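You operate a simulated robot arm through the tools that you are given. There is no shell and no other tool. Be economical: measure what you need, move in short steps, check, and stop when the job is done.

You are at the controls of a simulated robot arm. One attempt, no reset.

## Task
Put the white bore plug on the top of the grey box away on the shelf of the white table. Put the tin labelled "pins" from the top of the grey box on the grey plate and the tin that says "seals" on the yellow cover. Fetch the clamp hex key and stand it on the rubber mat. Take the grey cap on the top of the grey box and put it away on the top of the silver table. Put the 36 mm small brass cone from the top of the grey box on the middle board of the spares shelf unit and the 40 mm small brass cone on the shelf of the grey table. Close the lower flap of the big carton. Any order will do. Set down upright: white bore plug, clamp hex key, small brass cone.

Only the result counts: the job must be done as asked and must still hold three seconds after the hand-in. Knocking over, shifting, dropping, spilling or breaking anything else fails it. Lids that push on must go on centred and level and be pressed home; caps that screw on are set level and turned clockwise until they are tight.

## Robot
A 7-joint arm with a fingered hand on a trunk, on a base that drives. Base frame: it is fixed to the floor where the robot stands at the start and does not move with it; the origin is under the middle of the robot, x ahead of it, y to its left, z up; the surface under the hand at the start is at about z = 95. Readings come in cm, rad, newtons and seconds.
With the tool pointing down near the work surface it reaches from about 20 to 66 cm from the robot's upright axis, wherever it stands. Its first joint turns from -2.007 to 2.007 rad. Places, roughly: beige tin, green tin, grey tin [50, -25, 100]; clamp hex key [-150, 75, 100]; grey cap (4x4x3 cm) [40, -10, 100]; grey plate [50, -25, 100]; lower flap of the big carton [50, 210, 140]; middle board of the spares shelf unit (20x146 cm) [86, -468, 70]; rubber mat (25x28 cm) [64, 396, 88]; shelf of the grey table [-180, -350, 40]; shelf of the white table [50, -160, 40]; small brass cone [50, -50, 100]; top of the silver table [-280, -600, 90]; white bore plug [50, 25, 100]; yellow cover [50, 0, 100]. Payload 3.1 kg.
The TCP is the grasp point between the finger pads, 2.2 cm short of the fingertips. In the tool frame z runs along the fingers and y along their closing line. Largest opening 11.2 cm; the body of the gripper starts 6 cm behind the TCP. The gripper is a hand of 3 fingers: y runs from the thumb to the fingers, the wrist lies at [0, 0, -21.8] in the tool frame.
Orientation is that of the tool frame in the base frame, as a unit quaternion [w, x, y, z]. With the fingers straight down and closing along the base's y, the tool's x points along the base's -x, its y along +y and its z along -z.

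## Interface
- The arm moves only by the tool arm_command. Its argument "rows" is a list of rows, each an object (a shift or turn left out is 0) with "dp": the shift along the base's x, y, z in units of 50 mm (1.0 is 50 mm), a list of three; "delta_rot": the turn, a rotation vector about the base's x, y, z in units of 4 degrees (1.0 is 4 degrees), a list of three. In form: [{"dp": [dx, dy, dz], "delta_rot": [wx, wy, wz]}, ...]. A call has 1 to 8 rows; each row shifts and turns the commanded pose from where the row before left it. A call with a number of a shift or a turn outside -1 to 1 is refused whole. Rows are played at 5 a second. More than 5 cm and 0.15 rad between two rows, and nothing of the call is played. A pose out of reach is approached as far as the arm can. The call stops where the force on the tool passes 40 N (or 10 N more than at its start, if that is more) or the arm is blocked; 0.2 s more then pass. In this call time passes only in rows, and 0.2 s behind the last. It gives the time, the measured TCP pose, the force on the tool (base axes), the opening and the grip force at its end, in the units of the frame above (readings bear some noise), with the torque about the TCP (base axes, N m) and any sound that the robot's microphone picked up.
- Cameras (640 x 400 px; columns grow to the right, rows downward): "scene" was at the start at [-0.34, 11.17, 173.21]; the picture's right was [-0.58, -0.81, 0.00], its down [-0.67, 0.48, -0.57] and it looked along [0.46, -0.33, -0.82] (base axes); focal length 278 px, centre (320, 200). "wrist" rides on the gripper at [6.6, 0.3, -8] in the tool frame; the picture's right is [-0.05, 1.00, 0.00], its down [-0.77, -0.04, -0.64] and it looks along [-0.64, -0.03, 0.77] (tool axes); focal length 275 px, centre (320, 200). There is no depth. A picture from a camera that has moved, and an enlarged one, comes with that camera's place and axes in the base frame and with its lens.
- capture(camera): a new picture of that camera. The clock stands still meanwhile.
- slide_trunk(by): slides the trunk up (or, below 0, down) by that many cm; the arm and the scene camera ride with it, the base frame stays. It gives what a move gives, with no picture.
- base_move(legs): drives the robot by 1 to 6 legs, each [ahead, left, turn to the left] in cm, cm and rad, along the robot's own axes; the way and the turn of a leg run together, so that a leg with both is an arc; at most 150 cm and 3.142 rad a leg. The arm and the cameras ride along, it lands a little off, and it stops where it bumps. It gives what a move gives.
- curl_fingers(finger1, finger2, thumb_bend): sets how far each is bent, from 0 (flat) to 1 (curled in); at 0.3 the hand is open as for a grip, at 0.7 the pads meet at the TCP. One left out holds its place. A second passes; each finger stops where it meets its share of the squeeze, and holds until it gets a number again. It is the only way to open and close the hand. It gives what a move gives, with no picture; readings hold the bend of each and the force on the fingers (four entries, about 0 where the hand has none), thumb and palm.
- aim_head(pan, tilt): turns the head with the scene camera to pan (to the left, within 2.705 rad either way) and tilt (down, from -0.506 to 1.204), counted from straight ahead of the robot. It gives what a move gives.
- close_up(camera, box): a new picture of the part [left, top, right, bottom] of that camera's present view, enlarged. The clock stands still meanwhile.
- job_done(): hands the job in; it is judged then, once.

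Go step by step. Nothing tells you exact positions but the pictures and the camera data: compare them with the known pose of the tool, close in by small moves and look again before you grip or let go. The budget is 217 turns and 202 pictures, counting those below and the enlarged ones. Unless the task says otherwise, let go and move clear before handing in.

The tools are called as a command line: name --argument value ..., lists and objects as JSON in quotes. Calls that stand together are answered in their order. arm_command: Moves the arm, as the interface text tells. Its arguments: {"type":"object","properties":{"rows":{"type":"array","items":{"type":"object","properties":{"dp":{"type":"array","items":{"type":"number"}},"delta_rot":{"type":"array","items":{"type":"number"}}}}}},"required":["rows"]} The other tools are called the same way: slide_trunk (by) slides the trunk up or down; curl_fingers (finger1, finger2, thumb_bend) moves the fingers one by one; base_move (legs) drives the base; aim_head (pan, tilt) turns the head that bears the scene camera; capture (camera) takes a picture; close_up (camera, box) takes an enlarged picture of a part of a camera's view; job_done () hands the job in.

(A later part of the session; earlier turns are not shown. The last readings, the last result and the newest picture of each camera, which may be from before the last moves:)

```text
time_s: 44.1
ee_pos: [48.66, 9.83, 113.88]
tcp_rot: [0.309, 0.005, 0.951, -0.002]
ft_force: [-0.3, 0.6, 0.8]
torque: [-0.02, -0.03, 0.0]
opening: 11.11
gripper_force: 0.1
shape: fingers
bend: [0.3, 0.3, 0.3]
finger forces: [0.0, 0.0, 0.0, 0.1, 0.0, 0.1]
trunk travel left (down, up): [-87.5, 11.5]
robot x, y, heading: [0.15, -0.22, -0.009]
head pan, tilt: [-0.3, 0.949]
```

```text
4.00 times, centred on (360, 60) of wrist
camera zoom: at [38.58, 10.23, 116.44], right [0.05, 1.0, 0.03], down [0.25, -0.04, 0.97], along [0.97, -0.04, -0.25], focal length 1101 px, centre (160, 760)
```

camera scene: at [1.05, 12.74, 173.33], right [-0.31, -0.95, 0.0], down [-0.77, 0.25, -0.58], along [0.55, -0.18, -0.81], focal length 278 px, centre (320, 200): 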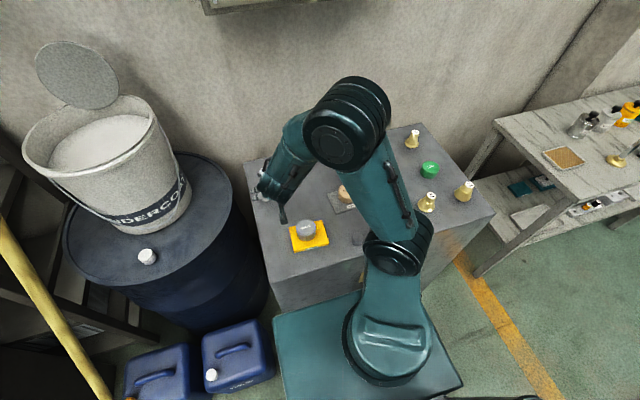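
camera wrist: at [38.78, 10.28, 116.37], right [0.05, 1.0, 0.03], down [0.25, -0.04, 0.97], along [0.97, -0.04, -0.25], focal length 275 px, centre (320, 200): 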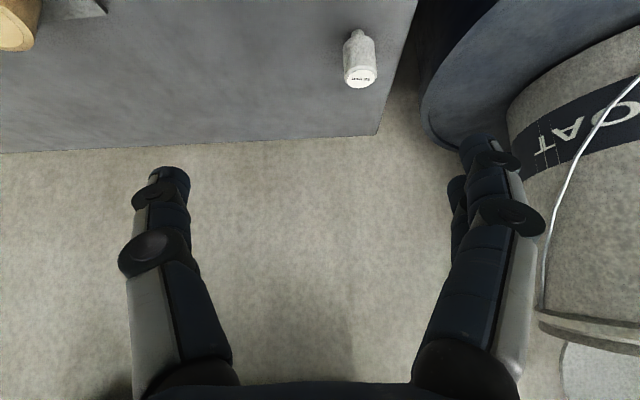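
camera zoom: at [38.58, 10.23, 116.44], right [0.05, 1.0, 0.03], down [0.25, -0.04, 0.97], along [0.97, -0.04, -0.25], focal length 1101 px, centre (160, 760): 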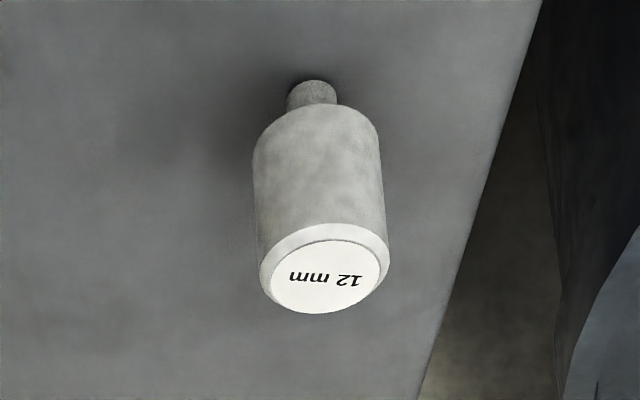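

It stands on a narrow 12 mm stem; I'll grip the body around z≈98.3. I half-close the fingers to clear the barrel and approach.

curl_fingers --finger1 0.48 --finger2 0.48 --thumb_bend 0.48

arm_command --rows '[{"dp": [0.413, 0.237, -0.605]}, {"dp": [0.413, 0.237, -0.605]}, {"dp": [0.413, 0.237, -0.605]}]'

capture --camera "wrist"

close_up --camera "scene" --box '[190, 110, 350, 240]'

```text
time_s: 45.1
ee_pos: [48.65, 9.84, 113.87]
tcp_rot: [0.309, 0.005, 0.951, -0.001]
ft_force: [0.8, 0.5, 1.3]
torque: [-0.03, 0.0, 0.0]
opening: 6.11
gripper_force: 0.1
shape: fingers
bend: [0.48, 0.48, 0.48]
finger forces: [0.1, 0.0, 0.0, 0.1, 0.1, 0.1]
trunk travel left (down, up): [-87.5, 11.5]
robot x, y, heading: [0.13, -0.36, -0.009]
head pan, tilt: [-0.3, 0.949]
```

```text
time_s: 45.9
ee_pos: [54.98, 13.57, 104.68]
tcp_rot: [0.309, 0.006, 0.951, -0.001]
ft_force: [0.4, 0.5, 0.1]
torque: [0.0, 0.0, 0.0]
opening: 6.15
gripper_force: 0.0
shape: fingers
bend: [0.48, 0.48, 0.48]
finger forces: [0.0, 0.0, 0.0, 0.1, 0.1, 0.0]
trunk travel left (down, up): [-87.5, 11.5]
robot x, y, heading: [0.38, -0.66, -0.011]
head pan, tilt: [-0.3, 0.949]
```

```text
167 pictures are left
camera wrist: at [44.81, 14.09, 107.14], right [0.05, 1.0, 0.03], down [0.25, -0.04, 0.97], along [0.97, -0.04, -0.25], focal length 275 px, centre (320, 200)
```

wrist: 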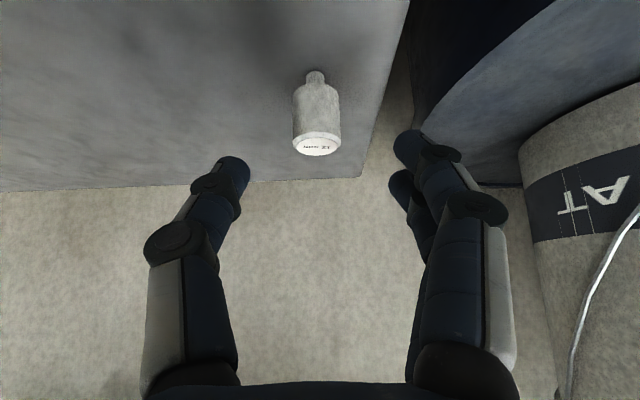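

```text
3.08 times, centred on (270, 175) of scene
camera zoom: at [1.22, 12.82, 173.33], right [-0.31, -0.95, 0.0], down [-0.77, 0.25, -0.58], along [0.55, -0.18, -0.81], focal length 854 px, centre (474, 277)
```

zoom: 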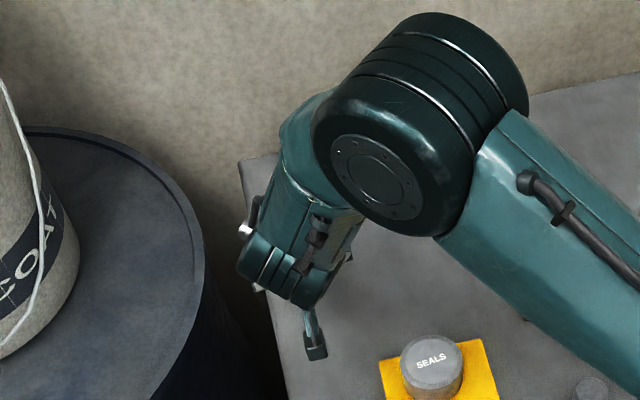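

Aligned. I advance to the plug body and close.

arm_command --rows '[{"dp": [0.34, -0.02, -0.43]}, {"dp": [0.34, -0.01, -0.43]}, {"dp": [0.34, -0.01, -0.41]}]'

capture --camera "wrist"

```text
time_s: 46.7
ee_pos: [60.21, 13.43, 98.43]
tcp_rot: [0.309, 0.005, 0.951, -0.001]
ft_force: [-0.7, -0.1, 0.9]
torque: [-0.01, 0.0, -0.02]
opening: 6.1
gripper_force: 0.0
shape: fingers
bend: [0.48, 0.48, 0.48]
finger forces: [0.1, 0.0, 0.0, 0.1, 0.1, 0.0]
trunk travel left (down, up): [-87.5, 11.5]
robot x, y, heading: [-0.21, -0.54, -0.009]
head pan, tilt: [-0.3, 0.949]
```

```text
165 pictures are left
camera wrist: at [50.06, 13.88, 100.92], right [0.05, 1.0, 0.03], down [0.25, -0.04, 0.97], along [0.97, -0.04, -0.25], focal length 275 px, centre (320, 200)
```

wrist: 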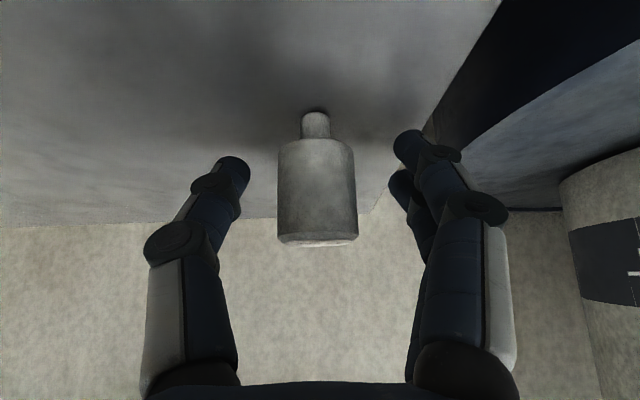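

The body sits exactly at the grasp point. Closing and lifting.

curl_fingers --finger1 0.75 --finger2 0.75 --thumb_bend 0.75

capture --camera "wrist"

arm_command --rows '[{"dp": [0, 0, 0.5]}, {"dp": [0, 0, 0.9]}, {"dp": [-0.5, -0.5, 0.5]}, {"dp": [-0.8, -0.5, 0]}, {"dp": [-0.8, -0.5, 0]}]'

capture --camera "wrist"

```text
time_s: 47.7
ee_pos: [60.08, 13.49, 98.46]
tcp_rot: [0.309, 0.006, 0.951, -0.001]
ft_force: [0.1, 0.9, -0.1]
torque: [-0.01, 0.0, -0.01]
opening: 0.0
gripper_force: 3.7
shape: fingers
bend: [0.74, 0.74, 0.73]
finger forces: [2.9, 0.0, 0.0, 0.0, 4.8, 0.1]
trunk travel left (down, up): [-87.5, 11.5]
robot x, y, heading: [0.23, -0.32, -0.005]
head pan, tilt: [-0.3, 0.949]
```

```text
164 pictures are left
camera wrist: at [50.0, 13.87, 100.95], right [0.05, 1.0, 0.03], down [0.25, -0.04, 0.97], along [0.97, -0.04, -0.25], focal length 275 px, centre (320, 200)
```

wrist: 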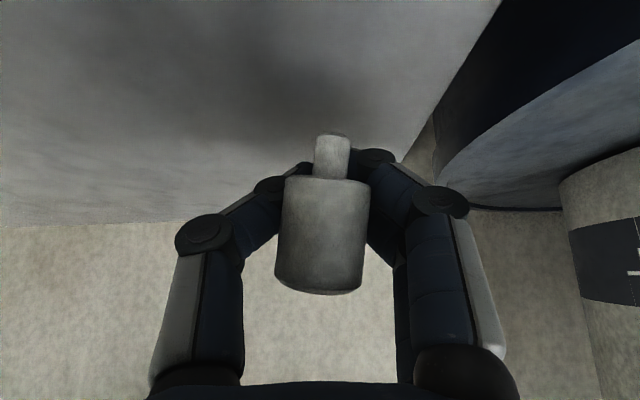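

```text
time_s: 48.9
ee_pos: [49.28, 5.57, 107.98]
tcp_rot: [0.31, 0.005, 0.951, 0.0]
ft_force: [-1.8, -0.2, -0.2]
torque: [0.03, -0.02, 0.02]
opening: 0.01
gripper_force: 4.1
shape: fingers
bend: [0.74, 0.74, 0.73]
finger forces: [2.9, 0.0, 0.0, 0.0, 4.6, 0.0]
trunk travel left (down, up): [-87.5, 11.5]
robot x, y, heading: [-0.03, -0.1, -0.011]
head pan, tilt: [-0.3, 0.949]
```

```text
163 pictures are left
camera wrist: at [39.02, 6.02, 110.44], right [0.05, 1.0, 0.03], down [0.25, -0.04, 0.97], along [0.97, -0.04, -0.25], focal length 275 px, centre (320, 200)
```

wrist: 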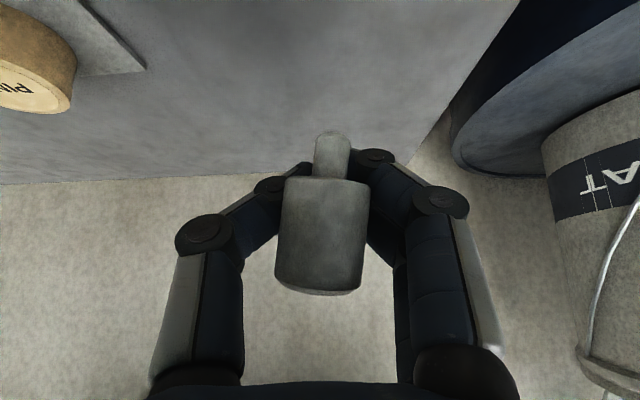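

The fingers closed further than expected; the plug may have slid in the grip. I check its posture.

close_up --camera "scene" --box '[230, 130, 350, 230]'

close_up --camera "wrist" --box '[220, 100, 420, 310]'

```text
4.00 times, centred on (290, 180) of scene
camera zoom: at [0.71, 12.58, 173.35], right [-0.31, -0.95, 0.0], down [-0.77, 0.25, -0.58], along [0.56, -0.18, -0.81], focal length 1110 px, centre (440, 280)
```

zoom: 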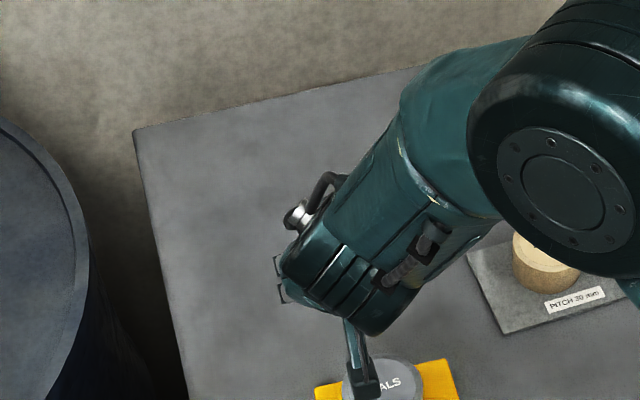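

```text
1.90 times, centred on (320, 205) of wrist
camera zoom: at [39.02, 6.02, 110.44], right [0.05, 1.0, 0.03], down [0.25, -0.04, 0.97], along [0.97, -0.04, -0.25], focal length 524 px, centre (320, 190)
```

zoom: 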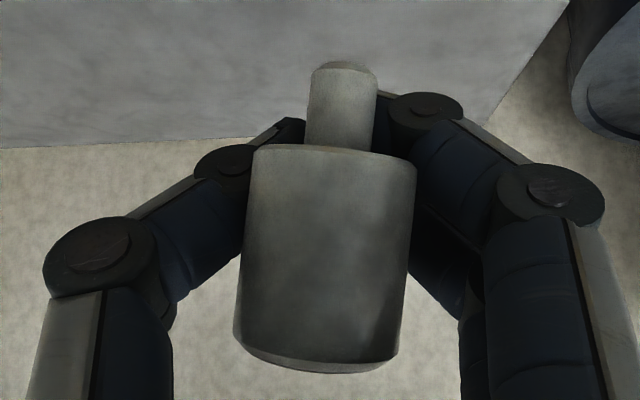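

The plug settled caged in the fingers, pitched about 11° (top away) and rolled about 4°. I'll turn the hand to bring it upright and look again.

arm_command --rows '[{"dp": [-0.4, -0.4, 0.3], "delta_rot": [-0.5, -1, 0]}, {"dp": [-0.4, -0.4, 0.3], "delta_rot": [-0.5, -1, 0]}, {"dp": [0, 0, 0.3], "delta_rot": [0, -0.7, 0]}]'

close_up --camera "wrist" --box '[220, 100, 420, 310]'

close_up --camera "scene" --box '[230, 130, 350, 230]'

```text
time_s: 49.7
ee_pos: [45.47, 1.72, 112.31]
tcp_rot: [0.397, -0.004, 0.917, -0.034]
ft_force: [-0.3, -0.3, -0.8]
torque: [-0.04, 0.01, -0.02]
opening: 0.0
gripper_force: 3.6
shape: fingers
bend: [0.74, 0.74, 0.73]
finger forces: [2.5, 0.1, 0.1, 0.0, 4.5, 0.0]
trunk travel left (down, up): [-87.5, 11.5]
robot x, y, heading: [0.27, -0.63, -0.01]
head pan, tilt: [-0.3, 0.949]
```

```text
1.90 times, centred on (320, 205) of wrist
camera zoom: at [35.05, 2.23, 112.88], right [0.05, 1.0, -0.03], down [0.06, 0.03, 1.0], along [1.0, -0.05, -0.06], focal length 524 px, centre (320, 190)
```

zoom: 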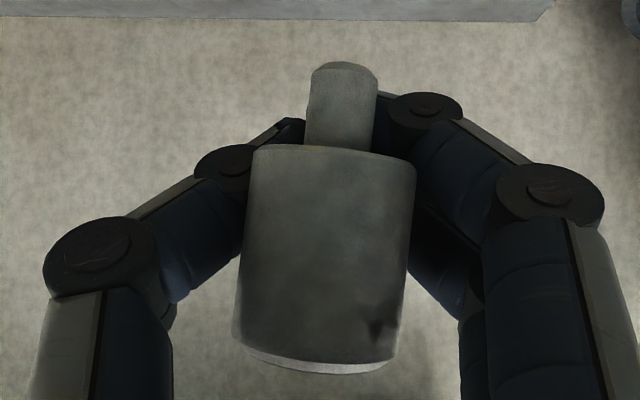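

```text
4.00 times, centred on (290, 180) of scene
camera zoom: at [1.23, 12.8, 173.33], right [-0.31, -0.95, 0.0], down [-0.77, 0.25, -0.58], along [0.55, -0.18, -0.81], focal length 1110 px, centre (440, 280)
```

zoom: 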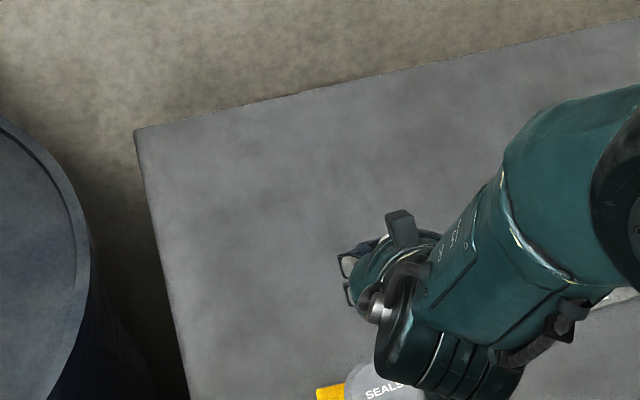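

Nearly upright now; a small further correction (about 3° each) and a closer check.

arm_command --rows '[{"dp": [0, 0, 0], "delta_rot": [-0.7, -0.8, 0]}]'

close_up --camera "wrist" --box '[260, 120, 388, 250]'

close_up --camera "wrist" --box '[260, 200, 388, 300]'

```text
time_s: 50.1
ee_pos: [45.54, 1.7, 112.25]
tcp_rot: [0.422, -0.014, 0.905, -0.057]
ft_force: [-0.1, -0.3, 0.8]
torque: [0.01, 0.04, -0.02]
opening: 0.0
gripper_force: 3.4
shape: fingers
bend: [0.74, 0.74, 0.73]
finger forces: [2.6, 0.1, 0.0, 0.0, 4.5, 0.0]
trunk travel left (down, up): [-87.5, 11.5]
robot x, y, heading: [0.49, -0.35, -0.009]
head pan, tilt: [-0.3, 0.949]
```

```text
3.08 times, centred on (324, 185) of wrist
camera zoom: at [35.01, 2.3, 112.29], right [0.05, 1.0, -0.08], down [0.01, 0.08, 1.0], along [1.0, -0.05, 0.0], focal length 847 px, centre (308, 246)
```

zoom: 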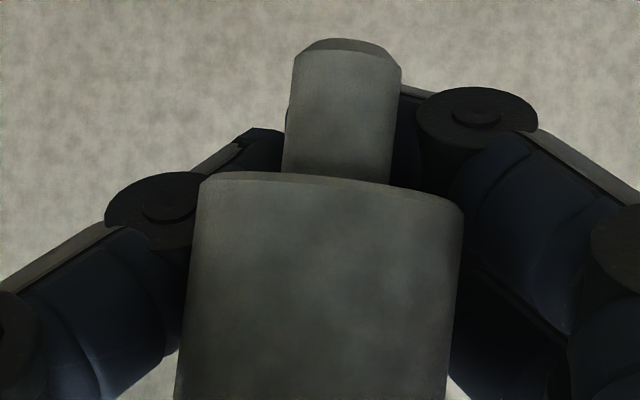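

```text
4.00 times, centred on (324, 250) of wrist
camera zoom: at [35.01, 2.3, 112.29], right [0.05, 1.0, -0.08], down [0.01, 0.08, 1.0], along [1.0, -0.05, 0.0], focal length 1101 px, centre (304, 0)
```

zoom: 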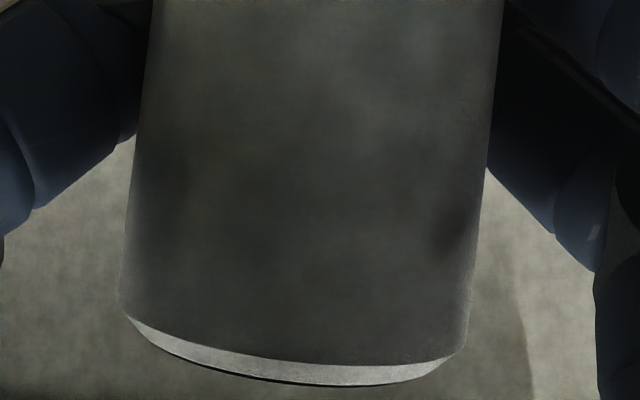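

The plug is upright in the grip. I back off and drive right to the white table, then look at its shelf.

base_move --legs '[[-38, 0, 0], [0, -115, 0]]'

aim_head --pan -0.3 --tilt 0.9

capture --camera "scene"

capture --camera "wrist"

```text
time_s: 58.1
ee_pos: [3.37, -114.91, 112.35]
tcp_rot: [0.422, -0.008, 0.905, -0.058]
ft_force: [0.2, 0.3, 0.3]
torque: [0.03, -0.02, 0.01]
opening: 0.01
gripper_force: 3.3
shape: fingers
bend: [0.74, 0.74, 0.73]
finger forces: [2.7, 0.0, 0.0, 0.1, 4.4, 0.0]
trunk travel left (down, up): [-87.5, 11.5]
robot x, y, heading: [-41.7, -116.15, -0.022]
head pan, tilt: [-0.3, 0.949]
```

```text
time_s: 58.7
ee_pos: [3.54, -114.91, 112.31]
tcp_rot: [0.422, -0.008, 0.905, -0.058]
ft_force: [0.1, 0.6, 0.4]
torque: [0.01, -0.01, -0.02]
opening: 0.01
gripper_force: 3.4
shape: fingers
bend: [0.74, 0.74, 0.73]
finger forces: [2.6, 0.0, 0.0, 0.0, 4.4, 0.1]
trunk travel left (down, up): [-87.5, 11.5]
robot x, y, heading: [-42.08, -116.26, -0.02]
head pan, tilt: [-0.3, 0.901]
```

```text
156 pictures are left
camera scene: at [-40.49, -103.35, 173.7], right [-0.32, -0.95, 0.0], down [-0.74, 0.25, -0.62], along [0.59, -0.2, -0.78], focal length 278 px, centre (320, 200)
```

scene: 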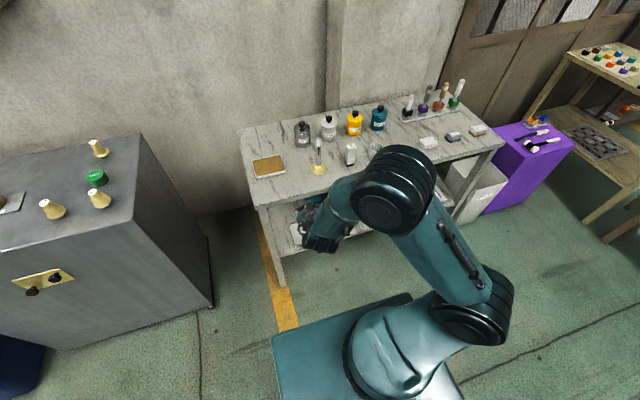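

```text
155 pictures are left
camera wrist: at [-7.0, -114.19, 112.31], right [0.07, 0.99, -0.08], down [0.01, 0.08, 1.0], along [1.0, -0.07, 0.0], focal length 275 px, centre (320, 200)
```

wrist: 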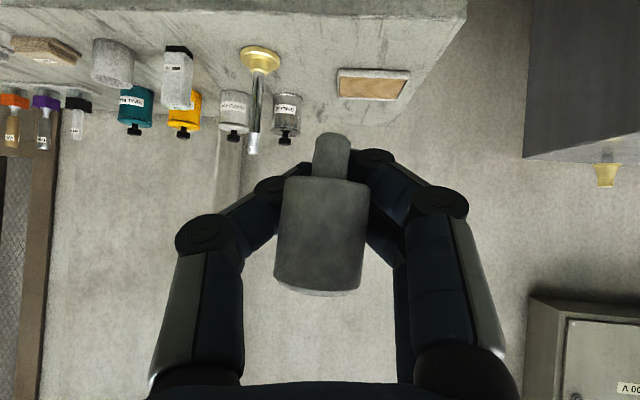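

I lower the trunk to shelf height (the head comes down too) and look under the table top.

slide_trunk --by -62

aim_head --pan 0.0 --tilt 0.7

capture --camera "scene"

capture --camera "wrist"

```text
refused: -62 is not a number from -40 to 40
```

```text
time_s: 59.5
ee_pos: [3.43, -114.9, 112.41]
tcp_rot: [0.421, -0.007, 0.905, -0.059]
ft_force: [0.2, -0.2, 0.2]
torque: [-0.03, -0.02, -0.02]
opening: 0.0
gripper_force: 3.6
shape: fingers
bend: [0.74, 0.74, 0.73]
finger forces: [2.6, 0.0, 0.0, 0.0, 4.4, 0.1]
trunk travel left (down, up): [-87.5, 11.5]
robot x, y, heading: [-41.73, -116.06, -0.026]
head pan, tilt: [0.0, 0.7]
```

```text
154 pictures are left
camera scene: at [-39.17, -101.14, 175.31], right [-0.02, -1.0, 0.0], down [-0.64, 0.02, -0.76], along [0.76, -0.02, -0.64], focal length 278 px, centre (320, 200)
```

scene: 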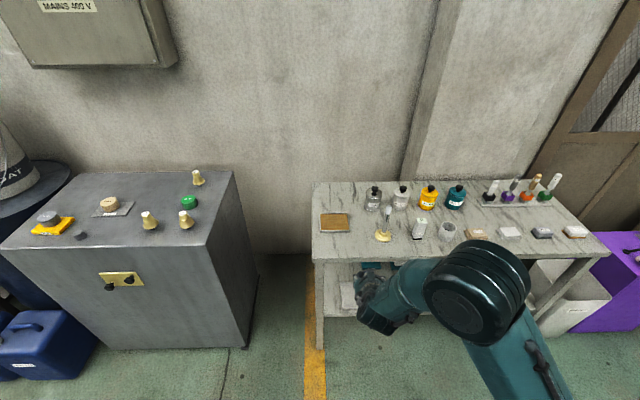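

```text
153 pictures are left
camera wrist: at [-7.0, -114.18, 112.32], right [0.07, 0.99, -0.08], down [0.01, 0.08, 1.0], along [1.0, -0.07, 0.0], focal length 275 px, centre (320, 200)
```

wrist: 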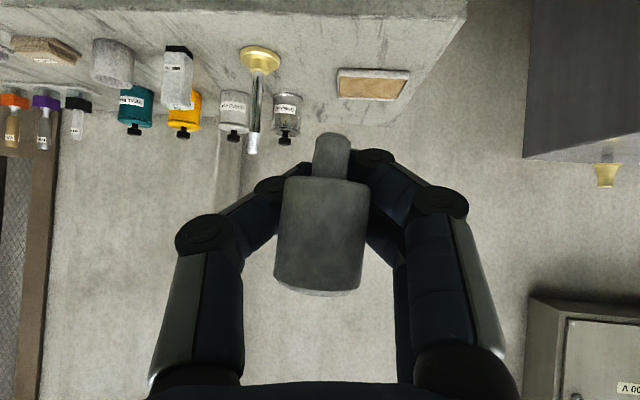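

slide_trunk --by -40

slide_trunk --by -20

capture --camera "scene"

capture --camera "wrist"

```text
time_s: 63.4
ee_pos: [3.43, -114.88, 72.35]
tcp_rot: [0.422, -0.008, 0.905, -0.058]
ft_force: [0.7, 0.2, -0.2]
torque: [0.0, -0.02, 0.01]
opening: 0.0
gripper_force: 3.5
shape: fingers
bend: [0.74, 0.74, 0.73]
finger forces: [2.6, 0.0, 0.0, 0.0, 4.4, 0.0]
trunk travel left (down, up): [-47.5, 51.5]
robot x, y, heading: [-41.73, -116.46, -0.028]
head pan, tilt: [0.0, 0.7]
```

```text
time_s: 65.5
ee_pos: [3.43, -114.96, 52.51]
tcp_rot: [0.422, -0.008, 0.905, -0.058]
ft_force: [0.2, -0.5, 0.0]
torque: [0.0, 0.01, 0.0]
opening: 0.01
gripper_force: 3.0
shape: fingers
bend: [0.74, 0.74, 0.73]
finger forces: [2.6, 0.0, 0.0, 0.0, 4.4, 0.0]
trunk travel left (down, up): [-27.5, 71.5]
robot x, y, heading: [-41.87, -116.63, -0.025]
head pan, tilt: [0.0, 0.7]
```

```text
152 pictures are left
camera scene: at [-39.16, -101.13, 115.31], right [-0.02, -1.0, 0.0], down [-0.64, 0.02, -0.76], along [0.76, -0.02, -0.64], focal length 278 px, centre (320, 200)
```

scene: 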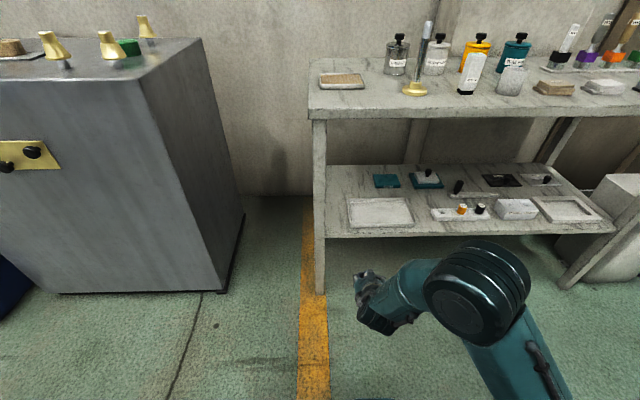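

```text
151 pictures are left
camera wrist: at [-7.0, -114.18, 52.32], right [0.07, 0.99, -0.08], down [0.01, 0.08, 1.0], along [1.0, -0.07, 0.0], focal length 275 px, centre (320, 200)
```

wrist: 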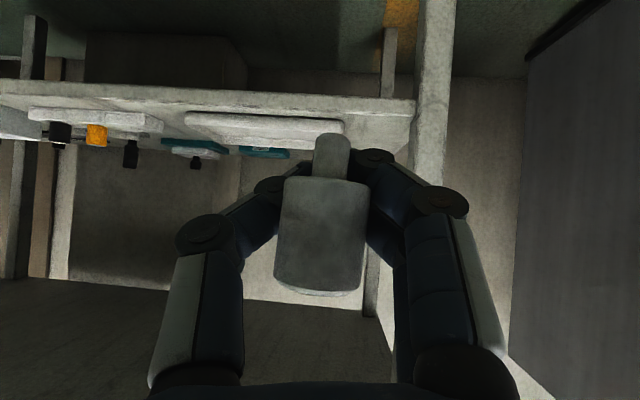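

I see the shelf clearly: a free strip beside the left leg at y≈-106…-114, front edge x≈30. I'll place the plug near [35.5, -110], coming in turned 20° left so the hand clears the leg. First I turn and pre-position.

base_move --legs '[[0, 0, 0.375], [9.8, -19.3, 0]]'

aim_head --pan -0.1 --tilt 0.75

capture --camera "scene"

capture --camera "wrist"

```text
time_s: 68.4
ee_pos: [15.97, -113.09, 52.36]
tcp_rot: [0.426, -0.178, 0.887, 0.022]
ft_force: [-0.3, 0.5, 0.2]
torque: [0.0, -0.02, 0.0]
opening: 0.02
gripper_force: 2.0
shape: fingers
bend: [0.74, 0.74, 0.73]
finger forces: [2.5, 0.1, 0.0, 0.0, 1.2, 0.0]
trunk travel left (down, up): [-27.5, 71.5]
robot x, y, heading: [-25.85, -131.1, 0.357]
head pan, tilt: [0.0, 0.7]
```

```text
time_s: 69.0
ee_pos: [16.03, -113.22, 52.41]
tcp_rot: [0.425, -0.178, 0.887, 0.022]
ft_force: [0.2, -0.5, -0.5]
torque: [0.0, 0.03, -0.02]
opening: 0.0
gripper_force: 2.2
shape: fingers
bend: [0.74, 0.74, 0.73]
finger forces: [2.5, 0.1, 0.1, 0.1, 1.3, 0.0]
trunk travel left (down, up): [-27.5, 71.5]
robot x, y, heading: [-25.26, -131.66, 0.356]
head pan, tilt: [-0.099, 0.75]
```

```text
150 pictures are left
camera scene: at [-28.61, -116.99, 114.89], right [0.25, -0.97, 0.0], down [-0.66, -0.17, -0.73], along [0.71, 0.19, -0.68], focal length 278 px, centre (320, 200)
```

scene: 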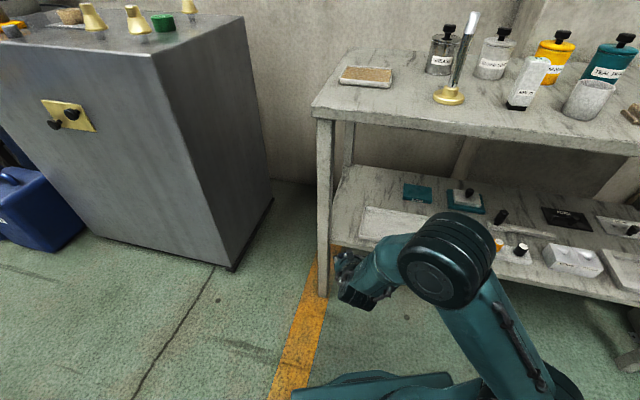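

```text
149 pictures are left
camera wrist: at [6.03, -116.39, 52.31], right [-0.31, 0.95, -0.08], down [-0.02, 0.07, 1.0], along [0.95, 0.31, 0.0], focal length 275 px, centre (320, 200)
```

wrist: 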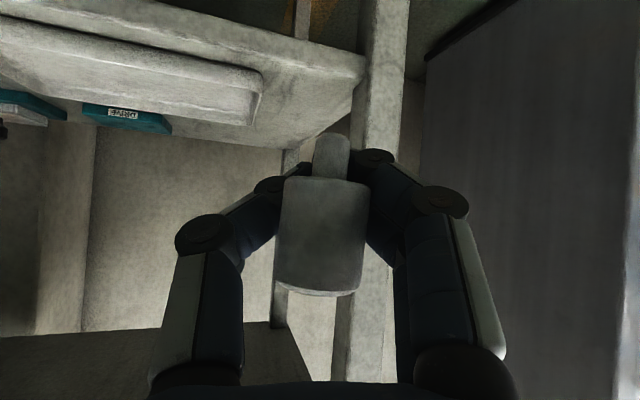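

The free strip is straight ahead. I drive the last bit forward and then extend the arm at safe height.

base_move --legs '[[10.8, -4.0, 0]]'

capture --camera "wrist"

capture --camera "scene"

```text
time_s: 70.3
ee_pos: [27.75, -113.01, 52.38]
tcp_rot: [0.425, -0.178, 0.887, 0.022]
ft_force: [-0.7, 0.3, -0.9]
torque: [0.01, -0.03, 0.0]
opening: 0.0
gripper_force: 1.8
shape: fingers
bend: [0.74, 0.74, 0.73]
finger forces: [2.5, 0.0, 0.0, 0.0, 1.4, 0.1]
trunk travel left (down, up): [-27.5, 71.5]
robot x, y, heading: [-14.0, -131.52, 0.356]
head pan, tilt: [-0.099, 0.75]
```

```text
148 pictures are left
camera wrist: at [17.8, -116.3, 52.31], right [-0.31, 0.95, -0.08], down [-0.02, 0.07, 1.0], along [0.95, 0.31, 0.0], focal length 275 px, centre (320, 200)
```

wrist: 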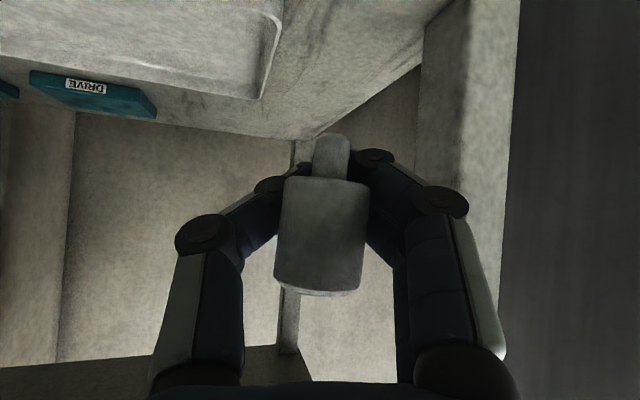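

```text
147 pictures are left
camera scene: at [-16.85, -116.84, 114.89], right [0.25, -0.97, 0.0], down [-0.66, -0.17, -0.73], along [0.71, 0.18, -0.68], focal length 278 px, centre (320, 200)
```

scene: 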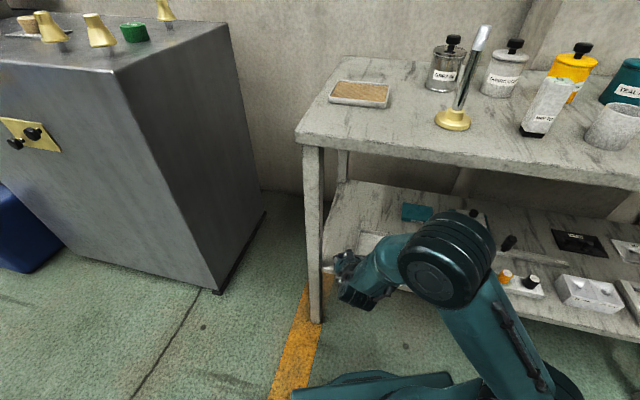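

Alignment with the strip confirmed (leg inner face y≈-104.8, pad edge y≈-114). I extend the arm and lower partway.

arm_command --rows '[{"dp": [0.45, 0.16, 0]}, {"dp": [0.45, 0.16, 0]}, {"dp": [0.45, 0.16, 0]}, {"dp": [0.45, 0.16, 0]}, {"dp": [0, 0, -0.5]}, {"dp": [0, 0, -0.5]}, {"dp": [0, 0, -0.5]}]'

capture --camera "wrist"

close_up --camera "scene" --box '[280, 180, 500, 330]'

```text
time_s: 71.9
ee_pos: [36.67, -109.87, 44.73]
tcp_rot: [0.425, -0.178, 0.887, 0.023]
ft_force: [-1.4, 0.3, 0.0]
torque: [-0.02, 0.01, -0.02]
opening: 0.01
gripper_force: 1.7
shape: fingers
bend: [0.74, 0.74, 0.73]
finger forces: [2.5, 0.1, 0.0, 0.0, 1.5, 0.0]
trunk travel left (down, up): [-27.5, 71.5]
robot x, y, heading: [-13.86, -131.06, 0.353]
head pan, tilt: [-0.099, 0.75]
```

```text
146 pictures are left
camera wrist: at [26.68, -113.03, 44.68], right [-0.31, 0.95, -0.08], down [-0.02, 0.07, 1.0], along [0.95, 0.31, 0.0], focal length 275 px, centre (320, 200)
```

wrist: 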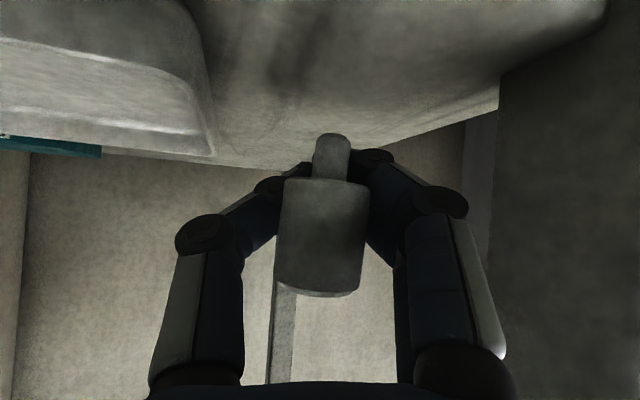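

```text
2.67 times, centred on (390, 255) of scene
camera zoom: at [-16.84, -116.84, 114.89], right [0.25, -0.97, 0.0], down [-0.66, -0.17, -0.73], along [0.71, 0.18, -0.68], focal length 740 px, centre (133, 53)
```

zoom: 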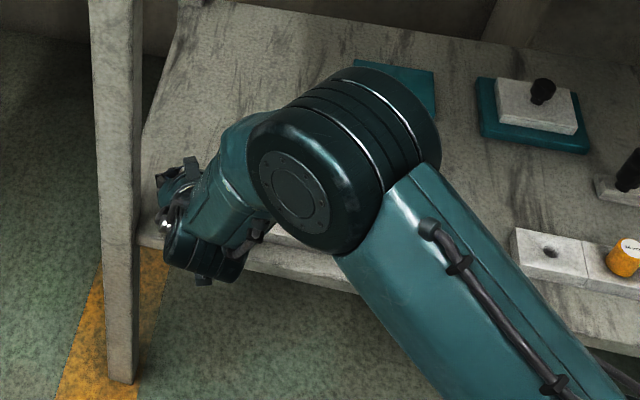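

Clear of the leg. I lower further in small steps.

arm_command --rows '[{"dp": [0, 0, -0.25]}, {"dp": [0, 0, -0.25]}, {"dp": [0, 0, -0.08]}]'

capture --camera "wrist"

```text
time_s: 72.7
ee_pos: [36.52, -109.86, 42.17]
tcp_rot: [0.428, -0.178, 0.885, 0.024]
ft_force: [-0.8, 5.1, 14.9]
torque: [0.05, -0.04, 0.05]
opening: 0.0
gripper_force: 9.9
shape: fingers
bend: [0.76, 0.74, 0.73]
finger forces: [17.8, 0.0, 0.0, 0.1, 1.8, 0.0]
trunk travel left (down, up): [-27.5, 71.5]
robot x, y, heading: [-13.96, -131.5, 0.354]
head pan, tilt: [-0.099, 0.75]
```

```text
144 pictures are left
camera wrist: at [26.68, -112.91, 42.02], right [-0.31, 0.95, -0.08], down [-0.03, 0.07, 1.0], along [0.95, 0.31, 0.0], focal length 275 px, centre (320, 200)
```

wrist: 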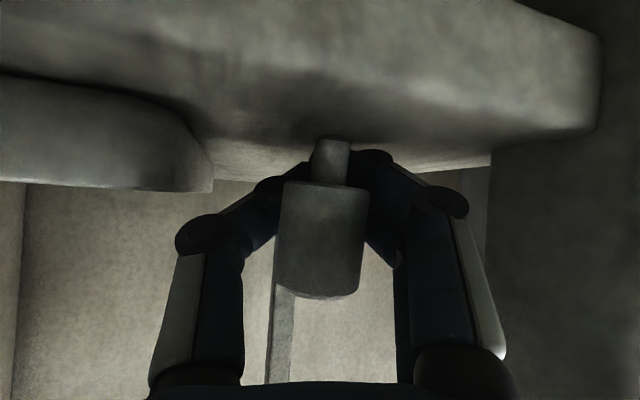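

The plug touches the shelf (z≈40). I relieve the pressure a little before letting go.

arm_command --rows '[{"dp": [0, 0, 0.03]}]'

close_up --camera "wrist" --box '[240, 110, 400, 310]'

```text
time_s: 73.1
ee_pos: [36.56, -109.85, 42.12]
tcp_rot: [0.426, -0.177, 0.887, 0.021]
ft_force: [-1.1, 4.3, 9.9]
torque: [0.09, -0.01, -0.01]
opening: 0.02
gripper_force: 7.5
shape: fingers
bend: [0.76, 0.74, 0.73]
finger forces: [12.4, 0.1, 0.0, 0.0, 1.5, 0.0]
trunk travel left (down, up): [-27.5, 71.5]
robot x, y, heading: [-13.76, -131.28, 0.353]
head pan, tilt: [-0.099, 0.75]
```

```text
2.00 times, centred on (320, 210) of wrist
camera zoom: at [26.69, -113.05, 42.13], right [-0.31, 0.95, -0.08], down [-0.02, 0.07, 1.0], along [0.95, 0.31, 0.0], focal length 551 px, centre (320, 180)
```

zoom: 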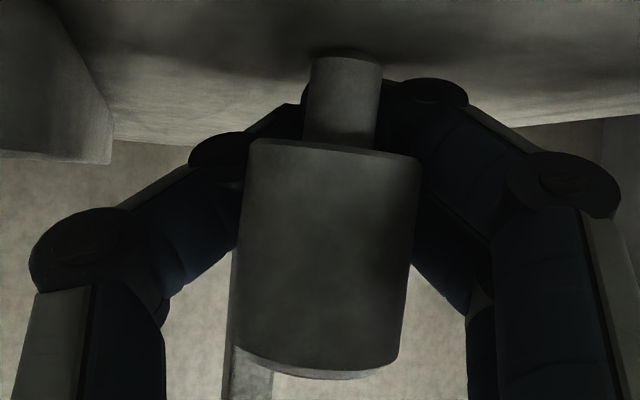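

arm_command --rows '[{"dp": [0, 0, 0.035]}]'

```text
time_s: 73.5
ee_pos: [36.76, -110.09, 42.28]
tcp_rot: [0.425, -0.177, 0.888, 0.021]
ft_force: [-1.1, 0.9, 2.1]
torque: [0.03, 0.01, -0.02]
opening: 0.0
gripper_force: 2.9
shape: fingers
bend: [0.75, 0.74, 0.73]
finger forces: [5.3, 0.1, 0.1, 0.0, 1.6, 0.0]
trunk travel left (down, up): [-27.5, 71.5]
robot x, y, heading: [-13.76, -131.15, 0.355]
head pan, tilt: [-0.099, 0.75]
```

Only light contact remains. I open the fingers gently and watch.

curl_fingers --finger1 0.71 --finger2 0.71 --thumb_bend 0.7

close_up --camera "wrist" --box '[220, 100, 420, 310]'

```text
time_s: 74.5
ee_pos: [36.69, -110.02, 42.24]
tcp_rot: [0.425, -0.178, 0.887, 0.022]
ft_force: [-0.7, -0.7, 2.9]
torque: [0.0, -0.02, 0.06]
opening: 0.0
gripper_force: 3.0
shape: fingers
bend: [0.73, 0.71, 0.7]
finger forces: [4.7, 0.0, 0.0, 0.1, 1.6, 0.0]
trunk travel left (down, up): [-27.5, 71.5]
robot x, y, heading: [-13.66, -131.34, 0.355]
head pan, tilt: [-0.099, 0.75]
```

```text
1.90 times, centred on (320, 205) of wrist
camera zoom: at [26.78, -113.18, 42.28], right [-0.31, 0.95, -0.08], down [-0.02, 0.07, 1.0], along [0.95, 0.31, 0.0], focal length 524 px, centre (320, 190)
```

zoom: 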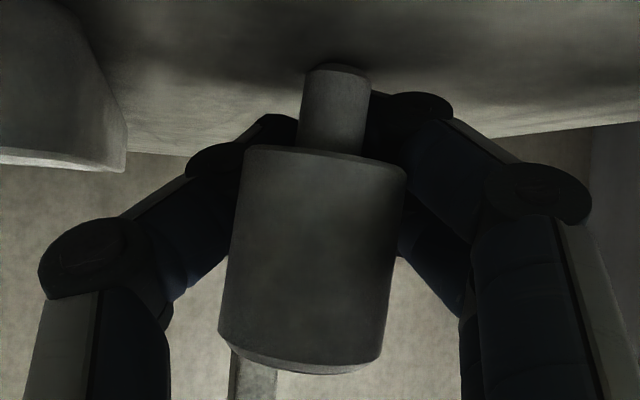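

Finger 1 seems to touch the shelf rather than the plug. I raise by 1 mm steps to see.

arm_command --rows '[{"dp": [0, 0, 0.03]}]'

close_up --camera "wrist" --box '[220, 100, 420, 310]'

```text
time_s: 74.9
ee_pos: [36.84, -109.98, 42.46]
tcp_rot: [0.425, -0.177, 0.888, 0.021]
ft_force: [0.4, -0.6, 1.1]
torque: [-0.03, -0.02, 0.01]
opening: 0.1
gripper_force: 1.2
shape: fingers
bend: [0.72, 0.71, 0.7]
finger forces: [1.8, 0.0, 0.0, 0.1, 0.9, 0.0]
trunk travel left (down, up): [-27.5, 71.5]
robot x, y, heading: [-13.67, -130.97, 0.358]
head pan, tilt: [-0.099, 0.75]
```

```text
1.90 times, centred on (320, 205) of wrist
camera zoom: at [26.8, -113.15, 42.4], right [-0.31, 0.95, -0.08], down [-0.02, 0.07, 1.0], along [0.95, 0.31, 0.0], focal length 524 px, centre (320, 190)
```

zoom: 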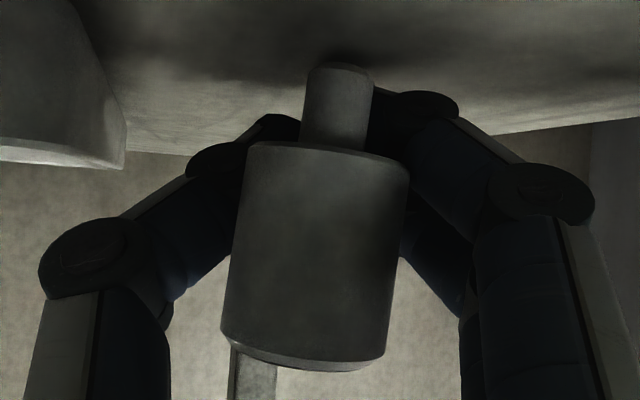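

The plug stays on the shelf while the hand rises. I rise a touch more and open further.

arm_command --rows '[{"dp": [0, 0, 0.03]}]'

curl_fingers --finger1 0.66 --finger2 0.66 --thumb_bend 0.66

close_up --camera "wrist" --box '[220, 100, 420, 310]'

```text
time_s: 75.3
ee_pos: [36.78, -110.06, 42.51]
tcp_rot: [0.425, -0.177, 0.888, 0.021]
ft_force: [-0.3, -0.3, 0.2]
torque: [0.0, 0.03, 0.01]
opening: 0.21
gripper_force: 0.9
shape: fingers
bend: [0.71, 0.71, 0.7]
finger forces: [0.6, 0.1, 0.0, 0.0, 0.5, 0.0]
trunk travel left (down, up): [-27.5, 71.5]
robot x, y, heading: [-13.59, -131.09, 0.359]
head pan, tilt: [-0.099, 0.75]
```

```text
time_s: 76.3
ee_pos: [36.79, -109.86, 42.53]
tcp_rot: [0.425, -0.179, 0.887, 0.023]
ft_force: [0.7, -0.9, 3.6]
torque: [0.0, -0.06, -0.02]
opening: 0.76
gripper_force: 1.9
shape: fingers
bend: [0.69, 0.66, 0.66]
finger forces: [3.6, 0.0, 0.0, 0.1, 0.0, 0.0]
trunk travel left (down, up): [-27.5, 71.5]
robot x, y, heading: [-13.86, -131.01, 0.353]
head pan, tilt: [-0.099, 0.75]
```

```text
1.90 times, centred on (320, 205) of wrist
camera zoom: at [26.82, -113.11, 42.55], right [-0.31, 0.95, -0.08], down [-0.02, 0.07, 1.0], along [0.95, 0.31, 0.0], focal length 524 px, centre (320, 190)
```

zoom: 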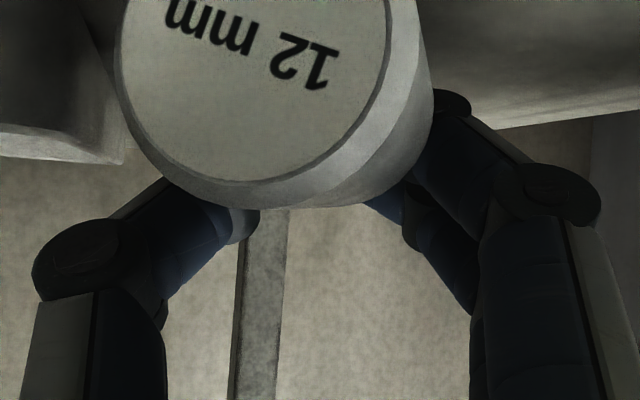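

The plug tipped towards the hand and now lies on its side on the shelf, still between the fingers. I lift the hand straight up slowly to free it and look again.

arm_command --rows '[{"dp": [0, 0, 0.1]}, {"dp": [0, 0, 0.1]}]'

capture --camera "wrist"

close_up --camera "scene" --box '[280, 180, 500, 330]'

```text
time_s: 76.9
ee_pos: [36.8, -110.0, 43.55]
tcp_rot: [0.425, -0.177, 0.887, 0.023]
ft_force: [0.9, -0.3, -0.9]
torque: [-0.02, -0.02, 0.0]
opening: 1.11
gripper_force: 0.0
shape: fingers
bend: [0.66, 0.66, 0.66]
finger forces: [0.1, 0.1, 0.0, 0.0, 0.0, 0.0]
trunk travel left (down, up): [-27.5, 71.5]
robot x, y, heading: [-13.9, -131.01, 0.351]
head pan, tilt: [-0.099, 0.75]
```

```text
139 pictures are left
camera wrist: at [26.81, -113.17, 43.53], right [-0.31, 0.95, -0.08], down [-0.02, 0.07, 1.0], along [0.95, 0.31, 0.0], focal length 275 px, centre (320, 200)
```

wrist: 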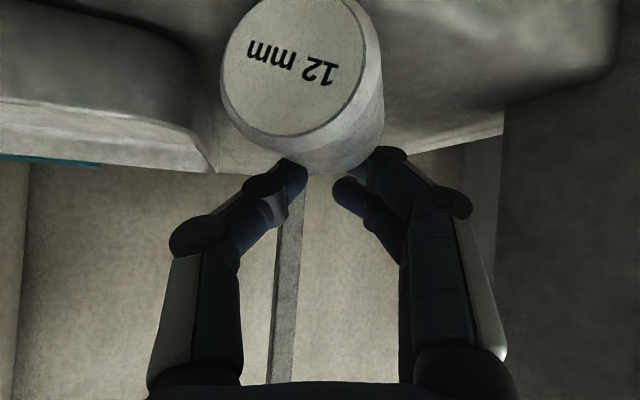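

```text
2.67 times, centred on (390, 255) of scene
camera zoom: at [-16.84, -116.83, 114.88], right [0.25, -0.97, 0.0], down [-0.66, -0.17, -0.73], along [0.71, 0.18, -0.68], focal length 740 px, centre (133, 53)
```

zoom: 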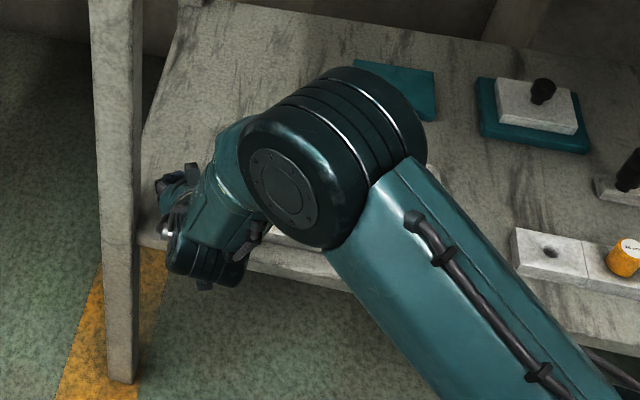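

The plug lies free on its side, top facing the robot, near the shelf's front edge. Plan: retreat, pitch the hand horizontal, grip it along its axis from the top end, then swing the hand vertical so the stem points down.

arm_command --rows '[{"dp": [0, 0, 0.6]}, {"dp": [0, 0, 0.6]}, {"dp": [-0.8, -0.3, 0.1]}, {"dp": [-0.8, -0.3, 0]}, {"dp": [-0.8, -0.3, 0]}, {"dp": [-0.8, -0.3, 0]}]'

capture --camera "wrist"

close_up --camera "scene" --box '[280, 180, 440, 320]'

```text
time_s: 78.3
ee_pos: [20.44, -116.43, 49.88]
tcp_rot: [0.425, -0.178, 0.887, 0.022]
ft_force: [0.6, -0.8, 0.3]
torque: [0.0, -0.01, -0.02]
opening: 1.11
gripper_force: 0.1
shape: fingers
bend: [0.66, 0.66, 0.66]
finger forces: [0.0, 0.0, 0.0, 0.0, 0.0, 0.0]
trunk travel left (down, up): [-27.5, 71.5]
robot x, y, heading: [-13.73, -131.47, 0.354]
head pan, tilt: [-0.099, 0.75]
```

```text
137 pictures are left
camera wrist: at [10.46, -119.44, 49.86], right [-0.31, 0.95, -0.08], down [-0.02, 0.07, 1.0], along [0.95, 0.31, 0.0], focal length 275 px, centre (320, 200)
```

wrist: 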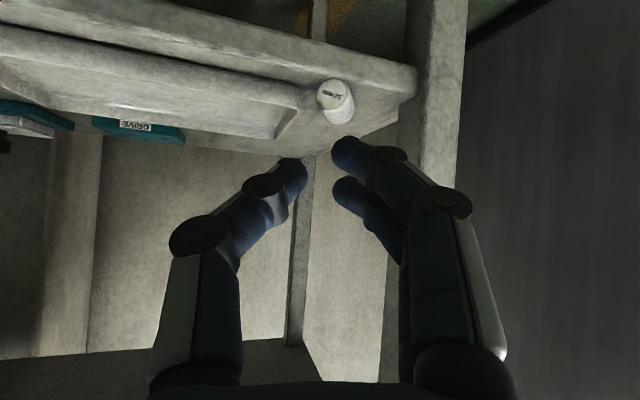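

```text
2.86 times, centred on (360, 250) of scene
camera zoom: at [-16.86, -116.86, 114.89], right [0.25, -0.97, 0.0], down [-0.66, -0.17, -0.73], along [0.71, 0.18, -0.68], focal length 793 px, centre (206, 57)
```

zoom: 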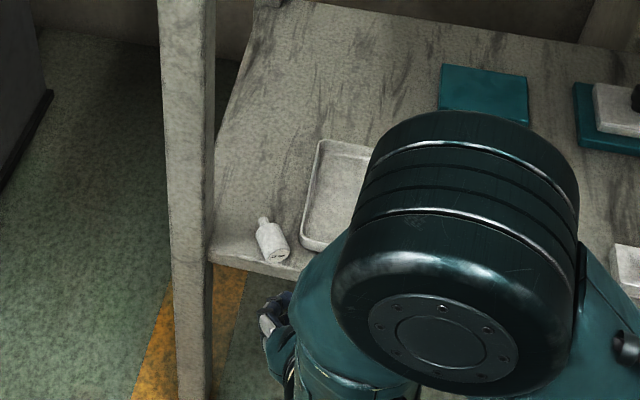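

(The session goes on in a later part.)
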